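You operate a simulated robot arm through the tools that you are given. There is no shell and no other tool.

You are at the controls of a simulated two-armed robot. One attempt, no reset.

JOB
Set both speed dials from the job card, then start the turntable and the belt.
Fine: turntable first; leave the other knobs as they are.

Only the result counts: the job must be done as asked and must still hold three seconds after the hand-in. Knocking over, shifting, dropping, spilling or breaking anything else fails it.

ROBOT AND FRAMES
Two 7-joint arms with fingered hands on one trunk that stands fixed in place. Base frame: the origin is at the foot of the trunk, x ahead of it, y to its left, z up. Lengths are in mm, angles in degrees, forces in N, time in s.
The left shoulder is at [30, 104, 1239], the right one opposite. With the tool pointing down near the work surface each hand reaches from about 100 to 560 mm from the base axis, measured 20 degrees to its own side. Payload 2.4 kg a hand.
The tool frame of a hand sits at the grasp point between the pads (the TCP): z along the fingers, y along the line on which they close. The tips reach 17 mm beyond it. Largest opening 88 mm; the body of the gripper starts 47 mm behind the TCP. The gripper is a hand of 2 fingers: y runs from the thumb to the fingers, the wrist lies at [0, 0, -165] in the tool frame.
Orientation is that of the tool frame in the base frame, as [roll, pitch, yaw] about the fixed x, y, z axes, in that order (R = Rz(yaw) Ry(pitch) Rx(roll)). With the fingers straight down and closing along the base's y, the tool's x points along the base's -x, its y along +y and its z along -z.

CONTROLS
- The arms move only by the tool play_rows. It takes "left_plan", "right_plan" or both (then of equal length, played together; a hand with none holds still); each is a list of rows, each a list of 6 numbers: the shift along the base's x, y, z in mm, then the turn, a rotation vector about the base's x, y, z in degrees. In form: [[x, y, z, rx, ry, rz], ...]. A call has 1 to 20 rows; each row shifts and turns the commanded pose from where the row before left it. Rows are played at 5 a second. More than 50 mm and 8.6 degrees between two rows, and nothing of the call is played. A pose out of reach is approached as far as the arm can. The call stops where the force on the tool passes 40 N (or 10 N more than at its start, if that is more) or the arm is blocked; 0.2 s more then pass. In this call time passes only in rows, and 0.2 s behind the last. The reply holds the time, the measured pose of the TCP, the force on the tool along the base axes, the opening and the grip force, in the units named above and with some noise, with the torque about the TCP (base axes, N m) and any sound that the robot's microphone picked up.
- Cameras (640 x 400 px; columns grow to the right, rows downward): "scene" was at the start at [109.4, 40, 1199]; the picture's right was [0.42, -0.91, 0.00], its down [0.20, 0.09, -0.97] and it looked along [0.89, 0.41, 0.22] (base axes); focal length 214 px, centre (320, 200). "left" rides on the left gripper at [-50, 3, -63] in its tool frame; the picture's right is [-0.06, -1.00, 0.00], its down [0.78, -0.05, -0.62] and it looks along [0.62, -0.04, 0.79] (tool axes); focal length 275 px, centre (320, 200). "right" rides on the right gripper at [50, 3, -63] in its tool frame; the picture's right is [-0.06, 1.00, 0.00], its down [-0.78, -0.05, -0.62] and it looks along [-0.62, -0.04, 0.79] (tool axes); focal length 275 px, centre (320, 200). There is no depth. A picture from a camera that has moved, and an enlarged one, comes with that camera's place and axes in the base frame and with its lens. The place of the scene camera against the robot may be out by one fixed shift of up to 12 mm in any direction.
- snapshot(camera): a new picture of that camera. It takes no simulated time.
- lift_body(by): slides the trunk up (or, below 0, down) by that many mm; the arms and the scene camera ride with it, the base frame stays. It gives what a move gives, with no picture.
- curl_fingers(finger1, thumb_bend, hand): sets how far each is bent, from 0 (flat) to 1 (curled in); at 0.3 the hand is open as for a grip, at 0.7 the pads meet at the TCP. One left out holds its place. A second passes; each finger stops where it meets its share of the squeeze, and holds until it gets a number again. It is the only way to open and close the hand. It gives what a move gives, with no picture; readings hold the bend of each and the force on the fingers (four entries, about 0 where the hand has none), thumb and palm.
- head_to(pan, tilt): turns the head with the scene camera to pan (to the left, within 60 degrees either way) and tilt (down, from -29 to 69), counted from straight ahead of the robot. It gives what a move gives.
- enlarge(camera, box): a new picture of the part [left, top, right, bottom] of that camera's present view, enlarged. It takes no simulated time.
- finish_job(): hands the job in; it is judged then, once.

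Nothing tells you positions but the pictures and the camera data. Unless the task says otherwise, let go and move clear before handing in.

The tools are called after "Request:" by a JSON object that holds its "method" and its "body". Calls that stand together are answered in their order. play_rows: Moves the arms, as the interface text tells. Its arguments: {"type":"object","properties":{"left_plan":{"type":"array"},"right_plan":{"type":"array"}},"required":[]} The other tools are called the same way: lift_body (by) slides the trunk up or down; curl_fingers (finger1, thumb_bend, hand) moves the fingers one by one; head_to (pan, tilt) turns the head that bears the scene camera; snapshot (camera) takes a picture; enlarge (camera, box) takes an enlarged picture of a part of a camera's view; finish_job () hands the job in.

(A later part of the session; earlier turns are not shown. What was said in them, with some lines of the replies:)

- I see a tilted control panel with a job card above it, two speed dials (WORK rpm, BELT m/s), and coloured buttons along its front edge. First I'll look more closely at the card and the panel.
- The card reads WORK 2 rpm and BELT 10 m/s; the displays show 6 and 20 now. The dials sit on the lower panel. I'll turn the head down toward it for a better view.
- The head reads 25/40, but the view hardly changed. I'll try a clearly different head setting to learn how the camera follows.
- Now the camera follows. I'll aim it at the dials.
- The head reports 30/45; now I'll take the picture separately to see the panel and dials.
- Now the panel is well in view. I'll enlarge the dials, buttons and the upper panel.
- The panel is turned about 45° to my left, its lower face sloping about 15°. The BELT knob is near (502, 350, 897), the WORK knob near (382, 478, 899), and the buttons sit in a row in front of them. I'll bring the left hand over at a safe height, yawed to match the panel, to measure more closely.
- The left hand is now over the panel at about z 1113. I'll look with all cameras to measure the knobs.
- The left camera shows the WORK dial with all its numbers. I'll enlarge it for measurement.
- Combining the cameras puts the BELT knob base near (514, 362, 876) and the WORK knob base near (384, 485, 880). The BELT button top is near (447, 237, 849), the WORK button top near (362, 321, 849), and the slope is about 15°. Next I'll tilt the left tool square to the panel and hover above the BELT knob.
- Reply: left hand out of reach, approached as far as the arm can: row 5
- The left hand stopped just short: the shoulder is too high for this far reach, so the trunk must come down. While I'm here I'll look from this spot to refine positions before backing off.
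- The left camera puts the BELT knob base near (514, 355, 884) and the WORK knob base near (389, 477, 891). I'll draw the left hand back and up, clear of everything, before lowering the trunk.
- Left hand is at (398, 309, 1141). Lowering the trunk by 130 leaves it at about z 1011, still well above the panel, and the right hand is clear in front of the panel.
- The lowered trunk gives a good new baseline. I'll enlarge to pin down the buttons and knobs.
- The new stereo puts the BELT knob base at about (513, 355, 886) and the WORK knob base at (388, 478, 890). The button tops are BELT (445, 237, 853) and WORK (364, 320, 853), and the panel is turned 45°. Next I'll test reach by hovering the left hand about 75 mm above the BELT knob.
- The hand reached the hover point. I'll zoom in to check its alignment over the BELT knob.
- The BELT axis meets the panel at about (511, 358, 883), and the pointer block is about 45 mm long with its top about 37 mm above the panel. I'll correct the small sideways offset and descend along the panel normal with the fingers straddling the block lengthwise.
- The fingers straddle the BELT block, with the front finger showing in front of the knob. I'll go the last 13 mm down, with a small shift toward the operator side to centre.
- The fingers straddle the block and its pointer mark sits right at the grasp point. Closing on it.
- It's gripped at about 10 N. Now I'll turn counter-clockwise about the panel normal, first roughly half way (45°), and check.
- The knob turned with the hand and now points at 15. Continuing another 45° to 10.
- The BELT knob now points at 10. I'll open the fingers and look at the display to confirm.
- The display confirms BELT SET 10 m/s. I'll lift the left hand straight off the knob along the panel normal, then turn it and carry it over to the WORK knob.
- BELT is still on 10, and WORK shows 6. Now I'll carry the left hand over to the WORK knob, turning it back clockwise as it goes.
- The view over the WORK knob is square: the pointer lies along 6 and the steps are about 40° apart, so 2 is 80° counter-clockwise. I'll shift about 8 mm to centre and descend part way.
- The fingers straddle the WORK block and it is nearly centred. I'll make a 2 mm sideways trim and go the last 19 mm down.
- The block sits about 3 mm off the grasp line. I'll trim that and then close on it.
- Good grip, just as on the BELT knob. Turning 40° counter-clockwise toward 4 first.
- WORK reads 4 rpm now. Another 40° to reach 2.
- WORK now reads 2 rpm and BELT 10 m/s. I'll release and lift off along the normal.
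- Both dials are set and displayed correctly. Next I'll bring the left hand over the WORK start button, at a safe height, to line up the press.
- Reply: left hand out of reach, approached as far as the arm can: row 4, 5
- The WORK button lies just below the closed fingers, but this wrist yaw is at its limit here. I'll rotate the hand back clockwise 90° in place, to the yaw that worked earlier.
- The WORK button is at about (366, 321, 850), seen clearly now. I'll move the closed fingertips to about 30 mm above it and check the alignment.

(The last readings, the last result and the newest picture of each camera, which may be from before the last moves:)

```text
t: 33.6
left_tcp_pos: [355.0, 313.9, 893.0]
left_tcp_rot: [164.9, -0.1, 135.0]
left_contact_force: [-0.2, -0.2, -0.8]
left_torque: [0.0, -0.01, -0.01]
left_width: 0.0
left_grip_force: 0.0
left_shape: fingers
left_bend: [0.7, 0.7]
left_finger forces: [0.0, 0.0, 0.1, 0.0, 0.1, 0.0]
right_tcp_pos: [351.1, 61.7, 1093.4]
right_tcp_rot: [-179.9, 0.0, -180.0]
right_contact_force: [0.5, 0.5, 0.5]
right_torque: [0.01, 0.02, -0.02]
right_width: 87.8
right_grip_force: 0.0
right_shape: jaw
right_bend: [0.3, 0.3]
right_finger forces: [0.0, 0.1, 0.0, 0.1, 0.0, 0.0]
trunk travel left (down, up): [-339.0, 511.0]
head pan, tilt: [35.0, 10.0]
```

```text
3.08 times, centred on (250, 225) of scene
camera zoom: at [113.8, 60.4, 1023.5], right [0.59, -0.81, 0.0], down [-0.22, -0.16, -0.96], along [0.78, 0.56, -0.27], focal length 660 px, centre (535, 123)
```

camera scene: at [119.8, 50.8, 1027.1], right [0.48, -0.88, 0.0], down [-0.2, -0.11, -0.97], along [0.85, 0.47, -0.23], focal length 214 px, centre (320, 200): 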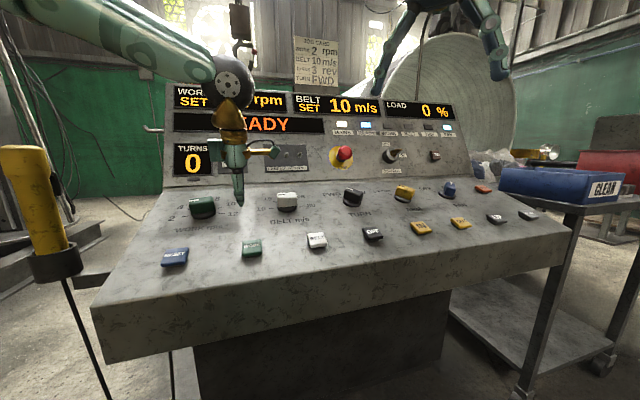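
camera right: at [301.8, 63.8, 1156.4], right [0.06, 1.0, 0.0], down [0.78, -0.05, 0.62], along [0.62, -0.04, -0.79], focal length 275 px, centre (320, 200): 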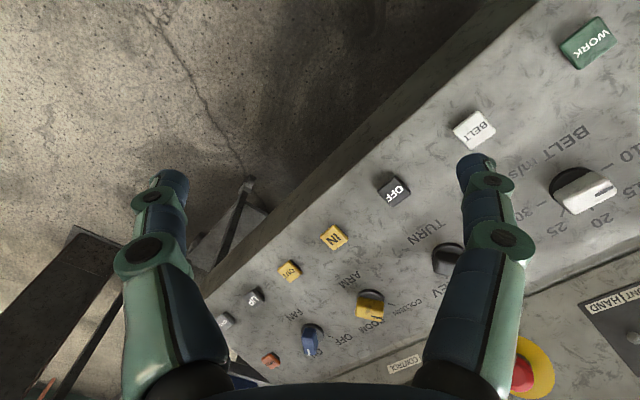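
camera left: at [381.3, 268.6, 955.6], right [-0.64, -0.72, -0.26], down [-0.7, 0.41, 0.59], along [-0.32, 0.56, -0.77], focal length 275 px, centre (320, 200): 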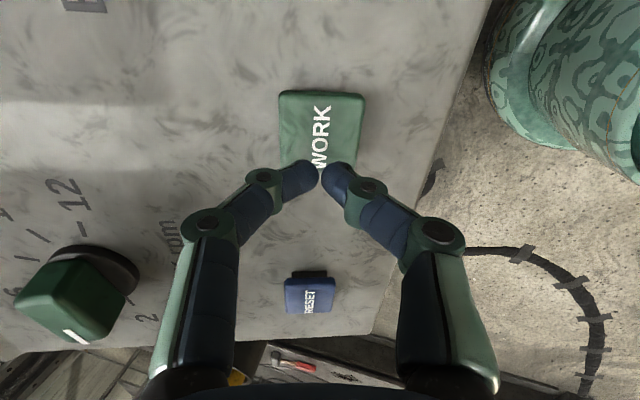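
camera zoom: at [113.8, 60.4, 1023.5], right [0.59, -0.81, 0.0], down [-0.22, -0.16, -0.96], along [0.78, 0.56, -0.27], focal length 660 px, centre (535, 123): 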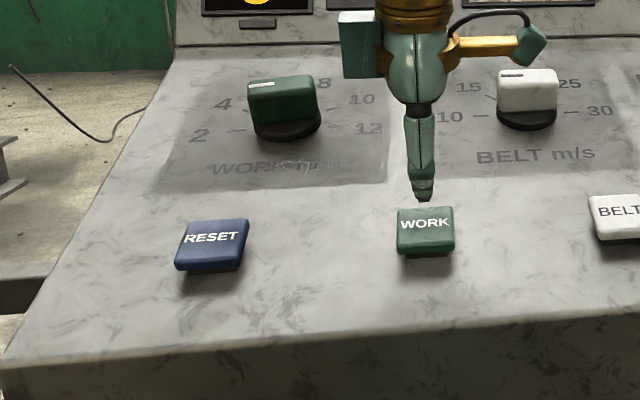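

The fingertips are centred on the WORK button, about 25–30 mm above it. I'll descend along the normal, most of the way first.

Request:
{"method": "play_rows", "body": {"left_plan": [[0.9, 0.9, -4.8, 0, 0, 0], [0.9, 0.9, -4.8, 0, 0, 0], [0.9, 0.9, -4.8, 0, 0, 0], [0.9, 0.9, -4.8, 0, 0, 0]]}}

Request:
{"method": "snapshot", "body": {"camera": "left"}}

Request:
{"method": "enlarge", "body": {"camera": "scene", "box": [150, 160, 350, 290]}}

Request:
{"method": "enlarge", "body": {"camera": "right", "box": [500, 0, 640, 110]}}

```text
t: 34.6
left_tcp_pos: [359.2, 318.1, 874.2]
left_tcp_rot: [165.0, -0.2, 135.0]
left_contact_force: [-0.2, 0.4, 0.0]
left_torque: [0.0, -0.02, -0.01]
left_width: 0.0
left_grip_force: 0.1
left_shape: fingers
left_bend: [0.7, 0.7]
left_finger forces: [0.1, 0.0, 0.0, 0.1, 0.1, 0.0]
right_tcp_pos: [351.2, 61.0, 1093.4]
right_tcp_rot: [180.0, 0.0, -179.9]
right_contact_force: [0.2, -0.6, -0.2]
right_torque: [0.0, -0.02, 0.0]
right_width: 88.0
right_grip_force: 0.0
right_shape: jaw
right_bend: [0.3, 0.3]
right_finger forces: [0.0, 0.0, 0.0, 0.0, 0.1, 0.1]
trunk travel left (down, up): [-339.0, 511.0]
head pan, tilt: [35.0, 10.0]
```

```text
taken
camera left: at [385.5, 272.8, 936.4], right [-0.64, -0.72, -0.26], down [-0.7, 0.41, 0.59], along [-0.32, 0.56, -0.77], focal length 275 px, centre (320, 200)
```

left: 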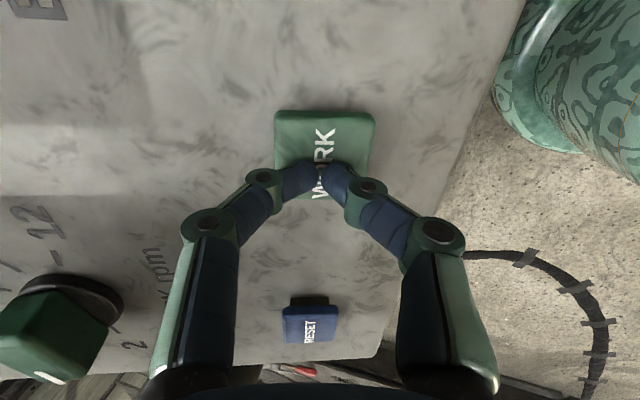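

```text
3.08 times, centred on (250, 225) of scene
camera zoom: at [111.2, 63.8, 1022.6], right [0.62, -0.78, 0.0], down [-0.22, -0.17, -0.96], along [0.75, 0.6, -0.28], focal length 660 px, centre (535, 123)
```

zoom: 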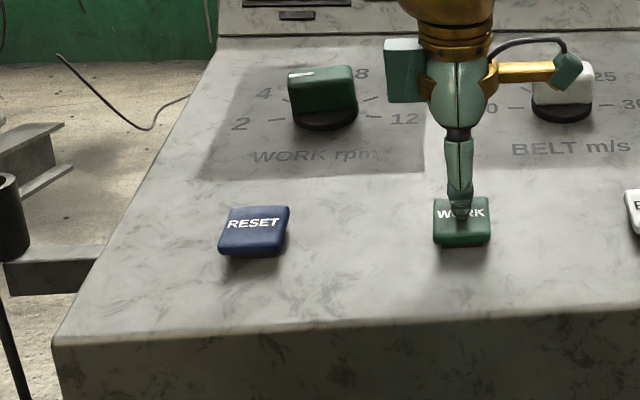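

```text
3.64 times, centred on (570, 55) of right
camera zoom: at [301.8, 63.8, 1156.4], right [0.06, 1.0, 0.0], down [0.78, -0.05, 0.62], along [0.62, -0.04, -0.79], focal length 1001 px, centre (-589, 727)
```

zoom: 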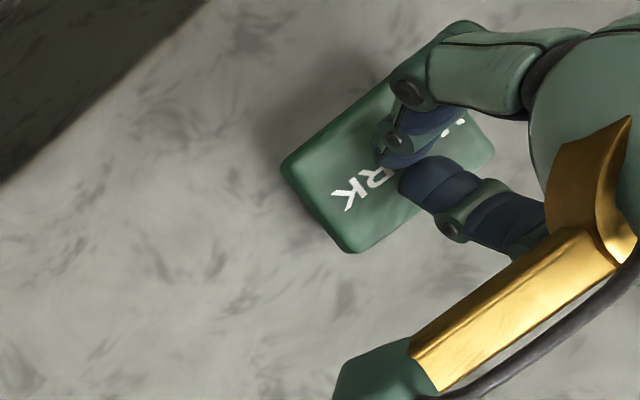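

The tips are just above the button's centre. Now I'll press slowly along the normal and watch the force.

Request:
{"method": "play_rows", "body": {"left_plan": [[0.46, 0.46, -2.4, 0, 0, 0], [0.46, 0.46, -2.4, 0, 0, 0], [0.46, 0.46, -2.4, 0, 0, 0]]}}

Request:
{"method": "snapshot", "body": {"camera": "scene"}}

```text
t: 35.4
left_tcp_pos: [362.0, 318.0, 868.4]
left_tcp_rot: [164.9, -0.1, 134.9]
left_contact_force: [0.0, 0.2, 2.9]
left_torque: [0.01, 0.01, 0.04]
left_width: 0.0
left_grip_force: 1.4
left_shape: fingers
left_bend: [0.7, 0.7]
left_finger forces: [2.3, 0.1, 0.0, 0.1, 0.0, 0.1]
right_tcp_pos: [350.8, 61.1, 1093.3]
right_tcp_rot: [-180.0, 0.0, -180.0]
right_contact_force: [0.6, 0.3, 0.0]
right_torque: [-0.01, 0.02, -0.03]
right_width: 87.9
right_grip_force: 0.1
right_shape: jaw
right_bend: [0.3, 0.3]
right_finger forces: [0.0, 0.1, 0.0, 0.0, 0.0, 0.0]
trunk travel left (down, up): [-339.0, 511.0]
head pan, tilt: [35.0, 10.0]
heard: click
```

```text
taken
camera scene: at [110.3, 64.7, 1022.9], right [0.63, -0.77, 0.0], down [-0.21, -0.18, -0.96], along [0.74, 0.61, -0.28], focal length 214 px, centre (320, 200)
```

scene: 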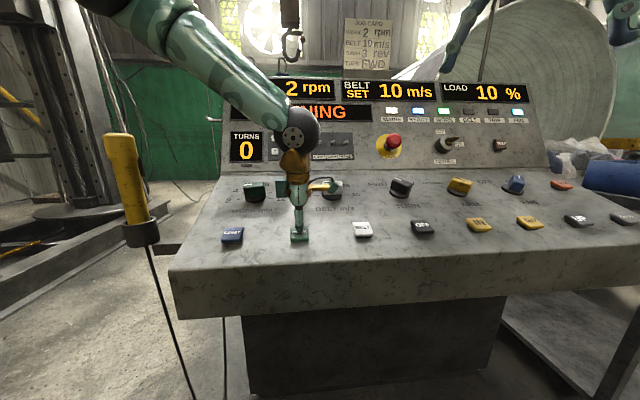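

A click was heard, the WORK lamp is green and LOAD went to 10 %. I'll lift off and read the status display.

Request:
{"method": "play_rows", "body": {"left_plan": [[-1.8, -1.8, 9.7, 0, 0, 0], [-1.8, -1.8, 9.7, 0, 0, 0], [-1.8, -1.8, 9.7, 0, 0, 0], [-1.8, -1.8, 9.7, 0, 0, 0]]}}

Request:
{"method": "snapshot", "body": {"camera": "scene"}}

Request:
{"method": "enlarge", "body": {"camera": "scene", "box": [160, 70, 540, 170]}}

```text
t: 36.4
left_tcp_pos: [354.1, 313.6, 907.8]
left_tcp_rot: [165.0, -0.3, 135.0]
left_contact_force: [0.6, 0.0, 0.8]
left_torque: [-0.01, 0.0, -0.03]
left_width: 0.0
left_grip_force: 0.1
left_shape: fingers
left_bend: [0.7, 0.7]
left_finger forces: [0.0, 0.0, 0.0, 0.0, 0.0, 0.1]
right_tcp_pos: [352.2, 60.7, 1094.1]
right_tcp_rot: [179.9, 0.0, -180.0]
right_contact_force: [0.3, -1.1, 0.7]
right_torque: [-0.01, 0.0, 0.01]
right_width: 87.9
right_grip_force: 0.1
right_shape: jaw
right_bend: [0.3, 0.3]
right_finger forces: [0.1, 0.0, 0.0, 0.0, 0.0, 0.0]
trunk travel left (down, up): [-339.0, 511.0]
head pan, tilt: [35.0, 10.0]
```

```text
taken
camera scene: at [115.6, 57.8, 1022.5], right [0.56, -0.83, 0.0], down [-0.23, -0.16, -0.96], along [0.8, 0.54, -0.28], focal length 214 px, centre (320, 200)
```

scene: 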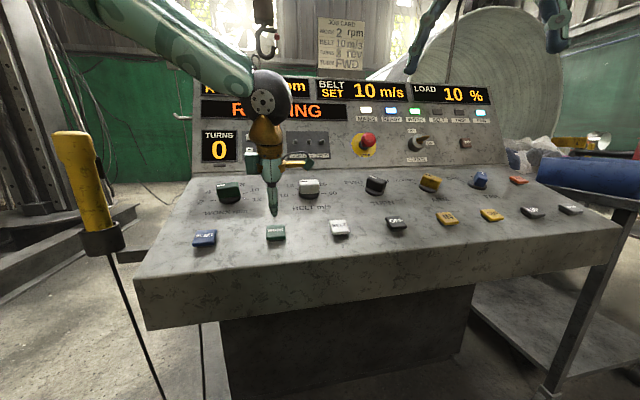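

```text
1.68 times, centred on (350, 120) of scene
camera zoom: at [115.6, 57.8, 1022.5], right [0.56, -0.83, 0.0], down [-0.23, -0.16, -0.96], along [0.8, 0.54, -0.28], focal length 361 px, centre (270, 335)
```

zoom: 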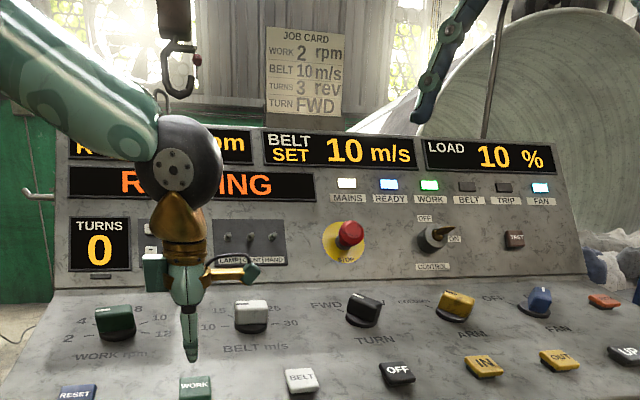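

It's running and the WORK lamp is lit. Before reaching over to the BELT button I'll move the right hand aside for clearance, then shift the left hand about 116 mm along the button row, staying 40 mm above it.

Request:
{"method": "play_rows", "body": {"right_plan": [[-5, -28, 8, 0, 0, 0], [-5, -28, 8, 0, 0, 0], [-5, -28, 8, 0, 0, 0], [-5, -28, 8, 0, 0, 0]]}}

Request:
{"method": "play_rows", "body": {"left_plan": [[20.5, -20.5, 1, 0, 0, 0], [20.5, -20.5, 0, 0, 0, 0], [20.5, -20.5, 0, 0, 0, 0], [20.5, -20.5, 0, 0, 0, 0]]}}

Request:
{"method": "snapshot", "body": {"camera": "left"}}

Request:
{"method": "snapshot", "body": {"camera": "right"}}

Request:
{"method": "snapshot", "body": {"camera": "scene"}}

```text
t: 37.4
left_tcp_pos: [353.4, 311.9, 908.8]
left_tcp_rot: [164.9, -0.2, 135.1]
left_contact_force: [0.7, -1.0, -0.7]
left_torque: [0.04, 0.03, -0.02]
left_width: 0.1
left_grip_force: 0.0
left_shape: fingers
left_bend: [0.7, 0.7]
left_finger forces: [0.0, 0.0, 0.0, 0.0, 0.0, 0.0]
right_tcp_pos: [330.3, -51.3, 1127.6]
right_tcp_rot: [-180.0, 0.0, -179.9]
right_contact_force: [-0.2, 0.2, -0.1]
right_torque: [0.0, -0.01, -0.03]
right_width: 88.0
right_grip_force: 0.1
right_shape: jaw
right_bend: [0.3, 0.3]
right_finger forces: [0.0, 0.0, 0.0, 0.0, 0.0, 0.0]
trunk travel left (down, up): [-339.0, 511.0]
head pan, tilt: [35.0, 10.0]
```

```text
t: 38.4
left_tcp_pos: [437.5, 231.5, 908.3]
left_tcp_rot: [164.9, -0.2, 135.1]
left_contact_force: [0.3, -0.5, -0.4]
left_torque: [0.01, 0.0, -0.01]
left_width: 0.0
left_grip_force: 0.0
left_shape: fingers
left_bend: [0.7, 0.7]
left_finger forces: [0.0, 0.0, 0.0, 0.0, 0.0, 0.0]
right_tcp_pos: [331.9, -51.3, 1126.8]
right_tcp_rot: [179.9, 0.0, -179.9]
right_contact_force: [0.3, 0.4, 0.5]
right_torque: [-0.01, 0.0, 0.01]
right_width: 87.9
right_grip_force: 0.0
right_shape: jaw
right_bend: [0.3, 0.3]
right_finger forces: [0.1, 0.0, 0.0, 0.0, 0.1, 0.0]
trunk travel left (down, up): [-339.0, 511.0]
head pan, tilt: [35.0, 10.0]
```

```text
taken
camera left: at [463.0, 186.2, 970.0], right [-0.64, -0.73, -0.26], down [-0.7, 0.41, 0.59], along [-0.32, 0.56, -0.77], focal length 275 px, centre (320, 200)
```

left: 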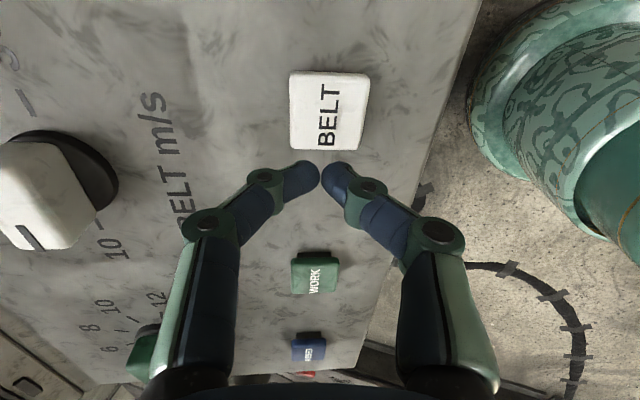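

```text
taken
camera right: at [281.9, -48.5, 1190.2], right [0.06, 1.0, 0.0], down [0.78, -0.05, 0.62], along [0.62, -0.04, -0.79], focal length 275 px, centre (320, 200)
```

right: 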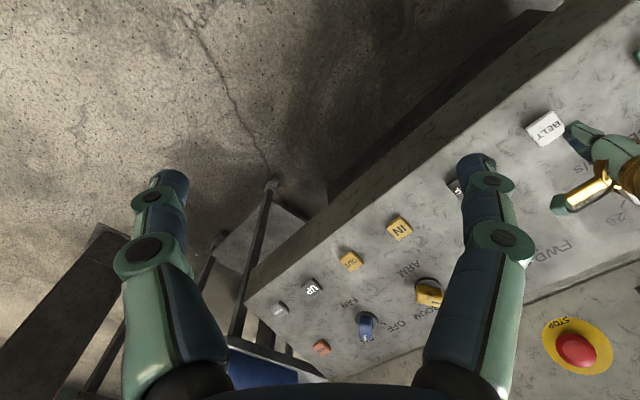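

```text
taken
camera scene: at [107.0, 68.7, 1024.5], right [0.68, -0.74, 0.0], down [-0.19, -0.18, -0.97], along [0.71, 0.65, -0.26], focal length 214 px, centre (320, 200)
```

scene: 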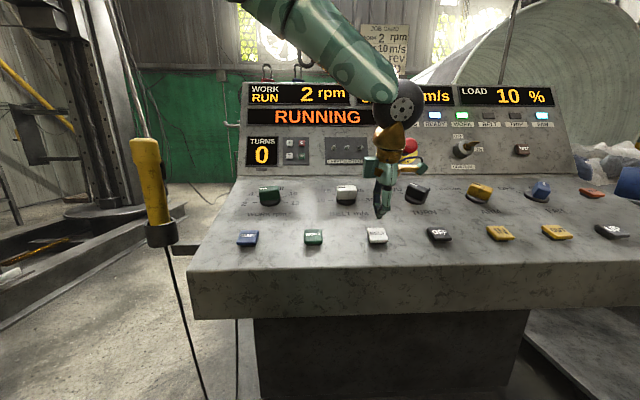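

WORK RUN 2 rpm and RUNNING are shown. The BELT button is about 6 mm off the finger axis, so I'll trim and descend to just above it.

Request:
{"method": "play_rows", "body": {"left_plan": [[2, -6, -0.6, 0, 0, 0], [1.8, 1.8, -9.7, 0, 0, 0], [1.8, 1.8, -9.7, 0, 0, 0], [1.8, 1.8, -9.7, 0, 0, 0]]}}

Request:
{"method": "snapshot", "body": {"camera": "left"}}

Request:
{"method": "enlarge", "body": {"camera": "right", "box": [500, 80, 640, 200]}}

Request:
{"method": "enlarge", "body": {"camera": "scene", "box": [280, 150, 480, 270]}}

```text
t: 39.4
left_tcp_pos: [444.6, 229.4, 879.4]
left_tcp_rot: [164.9, -0.2, 135.0]
left_contact_force: [0.0, 0.4, -0.2]
left_torque: [-0.02, -0.03, -0.05]
left_width: 0.0
left_grip_force: 0.2
left_shape: fingers
left_bend: [0.7, 0.7]
left_finger forces: [0.0, 0.1, 0.0, 0.0, 0.0, 0.1]
right_tcp_pos: [331.4, -51.2, 1127.2]
right_tcp_rot: [-179.9, 0.0, 180.0]
right_contact_force: [0.1, 0.7, 0.2]
right_torque: [0.01, 0.0, -0.01]
right_width: 88.0
right_grip_force: 0.1
right_shape: jaw
right_bend: [0.3, 0.3]
right_finger forces: [0.0, 0.1, 0.0, 0.1, 0.0, 0.1]
trunk travel left (down, up): [-339.0, 511.0]
head pan, tilt: [35.0, 10.0]
```

```text
taken
camera left: at [469.9, 184.3, 940.0], right [-0.64, -0.73, -0.26], down [-0.7, 0.4, 0.59], along [-0.32, 0.56, -0.77], focal length 275 px, centre (320, 200)
```

left: 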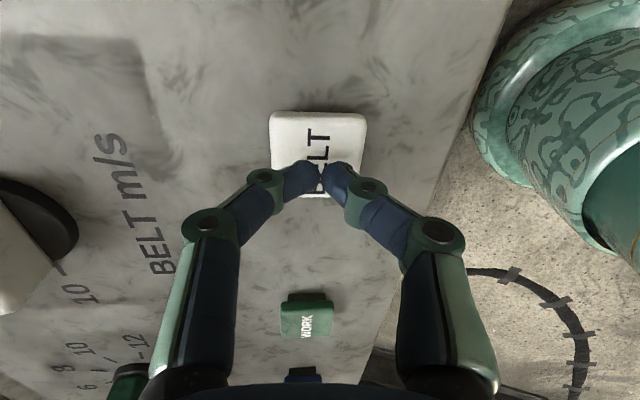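

```text
3.33 times, centred on (570, 140) of right
camera zoom: at [281.8, -48.4, 1190.2], right [0.06, 1.0, 0.0], down [0.78, -0.05, 0.62], along [0.62, -0.04, -0.79], focal length 918 px, centre (-513, 400)
```

zoom: 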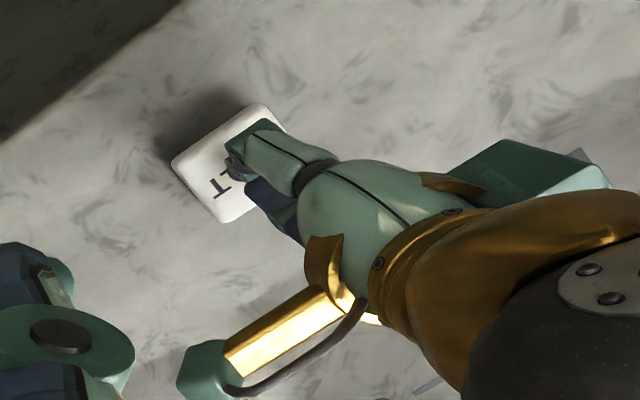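

```text
3.20 times, centred on (380, 210) of scene
camera zoom: at [104.6, 71.2, 1025.5], right [0.7, -0.71, 0.0], down [-0.18, -0.17, -0.97], along [0.69, 0.68, -0.25], focal length 686 px, centre (128, 168)
```

zoom: 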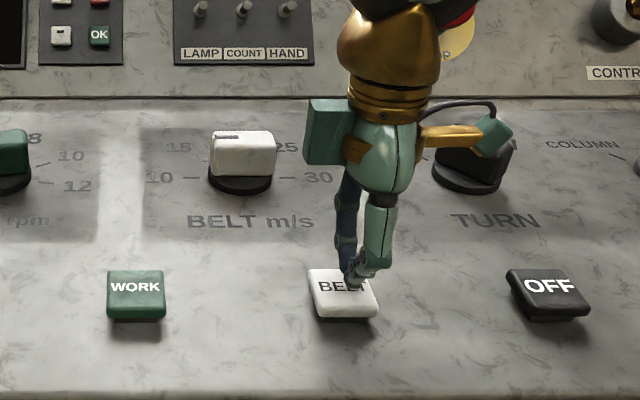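

The tips are over the centre of the BELT button. Pressing slowly along the normal.

Request:
{"method": "play_rows", "body": {"left_plan": [[0.46, 0.46, -2.4, 0, 0, 0], [0.46, 0.46, -2.4, 0, 0, 0], [0.46, 0.46, -2.4, 0, 0, 0], [0.46, 0.46, -2.4, 0, 0, 0], [0.46, 0.46, -2.4, 0, 0, 0]]}}

Request:
{"method": "snapshot", "body": {"camera": "scene"}}

```text
t: 40.6
left_tcp_pos: [445.9, 232.0, 867.1]
left_tcp_rot: [164.8, -0.2, 135.0]
left_contact_force: [0.4, 0.3, 3.6]
left_torque: [-0.01, -0.05, 0.06]
left_width: 0.2
left_grip_force: 1.8
left_shape: fingers
left_bend: [0.71, 0.7]
left_finger forces: [3.5, 0.0, 0.0, 0.1, 0.1, 0.0]
right_tcp_pos: [330.5, -50.6, 1127.7]
right_tcp_rot: [180.0, -0.1, -180.0]
right_contact_force: [-0.1, -0.6, -0.2]
right_torque: [0.01, 0.02, 0.01]
right_width: 88.0
right_grip_force: 0.0
right_shape: jaw
right_bend: [0.3, 0.3]
right_finger forces: [0.0, 0.1, 0.0, 0.0, 0.0, 0.0]
trunk travel left (down, up): [-339.0, 511.0]
head pan, tilt: [35.0, 10.0]
heard: click
```

```text
taken
camera scene: at [103.9, 71.6, 1025.8], right [0.71, -0.71, 0.0], down [-0.17, -0.17, -0.97], along [0.68, 0.69, -0.25], focal length 214 px, centre (320, 200)
```

scene: 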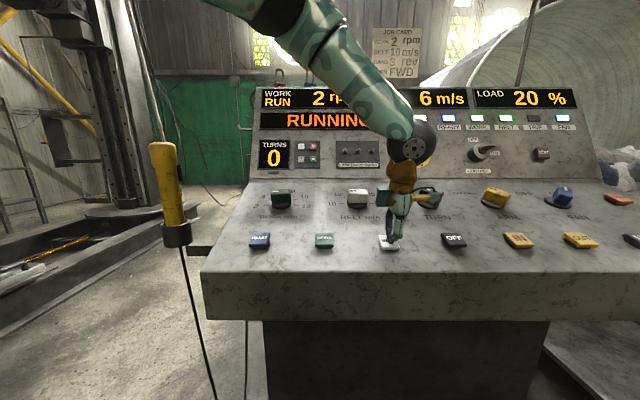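

A click was heard, the BELT lamp is lit and the belt is ramping up (6 m/s). I'll lift the hand straight off and clear.

Request:
{"method": "play_rows", "body": {"left_plan": [[-1.8, -1.8, 9.7, 0, 0, 0], [-2.8, -2.8, 14.5, 0, 0, 0], [-2.8, -2.8, 14.5, 0, 0, 0], [-2.8, -2.8, 14.5, 0, 0, 0], [-10, 0, 20, 0, 0, 0], [-15, 5, 25, 0, 0, 0], [-15, 5, 25, 0, 0, 0]]}}

Request:
{"method": "snapshot", "body": {"camera": "scene"}}

Request:
{"method": "snapshot", "body": {"camera": "left"}}

```text
t: 42.2
left_tcp_pos: [394.7, 231.0, 989.7]
left_tcp_rot: [164.9, -0.3, 135.0]
left_contact_force: [-0.6, -1.4, 0.2]
left_torque: [0.0, -0.01, 0.03]
left_width: 0.0
left_grip_force: 0.1
left_shape: fingers
left_bend: [0.7, 0.7]
left_finger forces: [0.0, 0.0, 0.0, 0.1, 0.0, 0.0]
right_tcp_pos: [331.0, -50.3, 1128.0]
right_tcp_rot: [-180.0, 0.0, -179.9]
right_contact_force: [0.2, -0.1, -0.2]
right_torque: [0.01, 0.01, -0.04]
right_width: 88.0
right_grip_force: 0.0
right_shape: jaw
right_bend: [0.3, 0.3]
right_finger forces: [0.1, 0.1, 0.0, 0.0, 0.1, 0.0]
trunk travel left (down, up): [-339.0, 511.0]
head pan, tilt: [35.0, 10.0]
```

```text
taken
camera scene: at [117.5, 54.6, 1023.9], right [0.53, -0.85, 0.0], down [-0.23, -0.14, -0.96], along [0.82, 0.51, -0.27], focal length 214 px, centre (320, 200)
```

scene: 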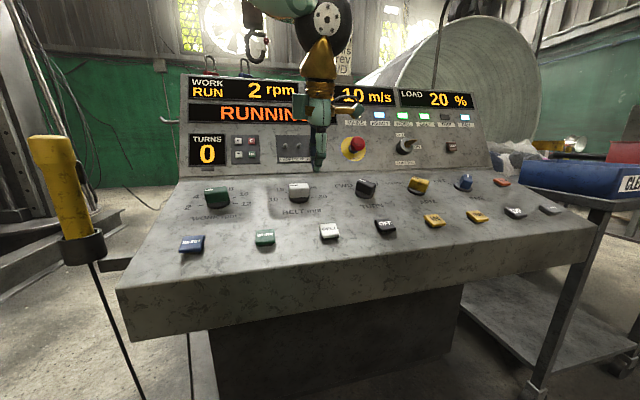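

```text
taken
camera left: at [420.5, 186.5, 1051.3], right [-0.64, -0.72, -0.26], down [-0.7, 0.41, 0.59], along [-0.32, 0.56, -0.77], focal length 275 px, centre (320, 200)
```

left: 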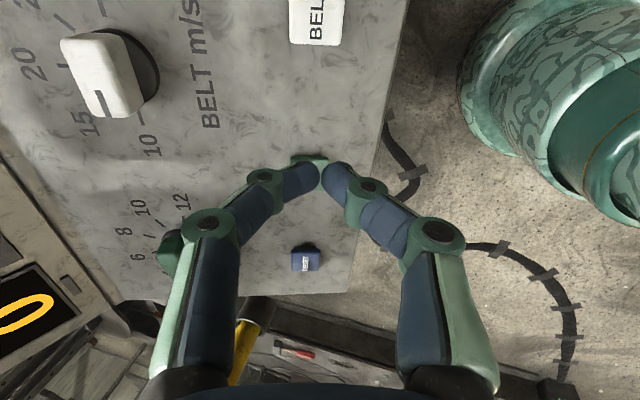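

WORK runs at 2 rpm and BELT at 10 m/s, status RUNNING. I'll draw the hand a little further back and do a final check of displays, lamps and the other knobs.

Request:
{"method": "play_rows", "body": {"left_plan": [[-20, 15, 20, 0, 0, 0], [-20, 15, 20, 0, 0, 0], [-20, 15, 20, 0, 0, 0], [-10, 15, 20, 0, 0, 0]]}}

Request:
{"method": "snapshot", "body": {"camera": "scene"}}

Request:
{"method": "enlarge", "body": {"camera": "scene", "box": [150, 60, 530, 260]}}

Request:
{"method": "snapshot", "body": {"camera": "right"}}

```text
t: 43.2
left_tcp_pos: [326.0, 291.6, 1067.8]
left_tcp_rot: [164.9, -0.3, 135.1]
left_contact_force: [0.2, 0.6, 0.2]
left_torque: [-0.05, -0.01, -0.03]
left_width: 0.1
left_grip_force: 0.1
left_shape: fingers
left_bend: [0.7, 0.7]
left_finger forces: [0.1, 0.0, 0.1, 0.1, 0.0, 0.0]
right_tcp_pos: [329.5, -50.5, 1127.2]
right_tcp_rot: [-179.9, 0.0, -180.0]
right_contact_force: [-0.3, 0.4, -0.4]
right_torque: [0.0, -0.03, 0.02]
right_width: 88.0
right_grip_force: 0.2
right_shape: jaw
right_bend: [0.3, 0.3]
right_finger forces: [0.0, 0.0, 0.0, 0.1, 0.0, 0.0]
trunk travel left (down, up): [-339.0, 511.0]
head pan, tilt: [35.0, 10.0]
```

```text
taken
camera scene: at [119.8, 50.5, 1027.3], right [0.48, -0.88, 0.0], down [-0.2, -0.11, -0.97], along [0.85, 0.47, -0.23], focal length 214 px, centre (320, 200)
```

scene: 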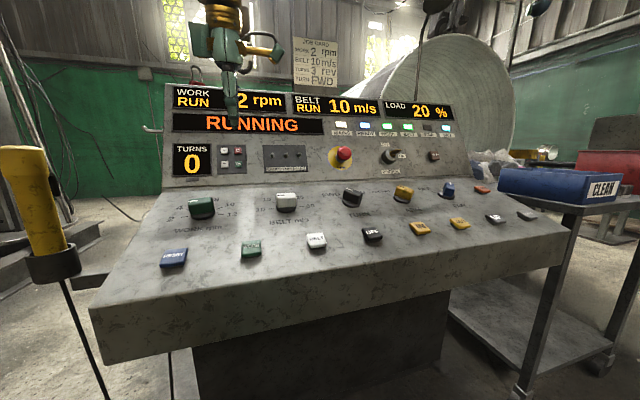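

```text
1.68 times, centred on (340, 160) of scene
camera zoom: at [119.8, 50.5, 1027.3], right [0.48, -0.88, 0.0], down [-0.2, -0.11, -0.97], along [0.85, 0.47, -0.23], focal length 361 px, centre (286, 267)
```

zoom: 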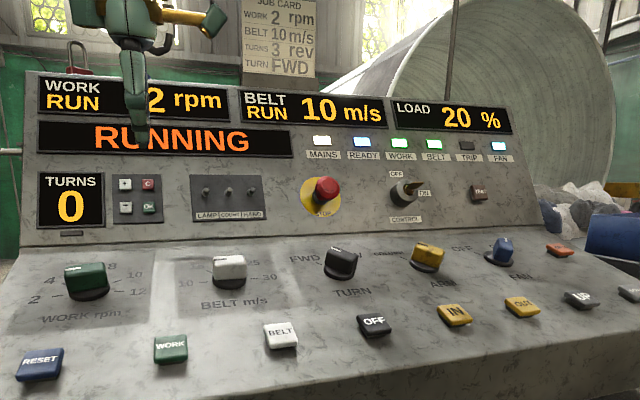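

```text
taken
camera right: at [281.6, -48.3, 1190.3], right [0.06, 1.0, 0.0], down [0.78, -0.05, 0.62], along [0.62, -0.04, -0.79], focal length 275 px, centre (320, 200)
```

right: 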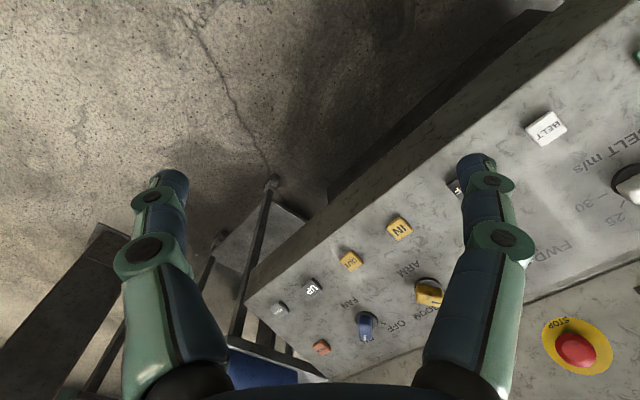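

The displays show WORK RUN 2 rpm, BELT RUN 10 m/s and RUNNING. Both lamps are lit, TRIP is dark, the other knobs are untouched, and both hands are clear. I'm handing in the job.

Request:
{"method": "finish_job", "body": {}}

```text
The job is handed in.
```

The turntable is running at 2 rpm and the belt at 10 m/s, both set from the job card. I started the turntable first, then the belt.

At my last check before hand-in, the display read RUNNING at 20 % load. The WORK and BELT lamps were lit and the TRIP lamp was dark. I left the other knobs as they were; the job card's TURNS and TURN lines were outside the request, so I didn't set them. Nothing else was touched or moved, and both hands were clear of the panel.
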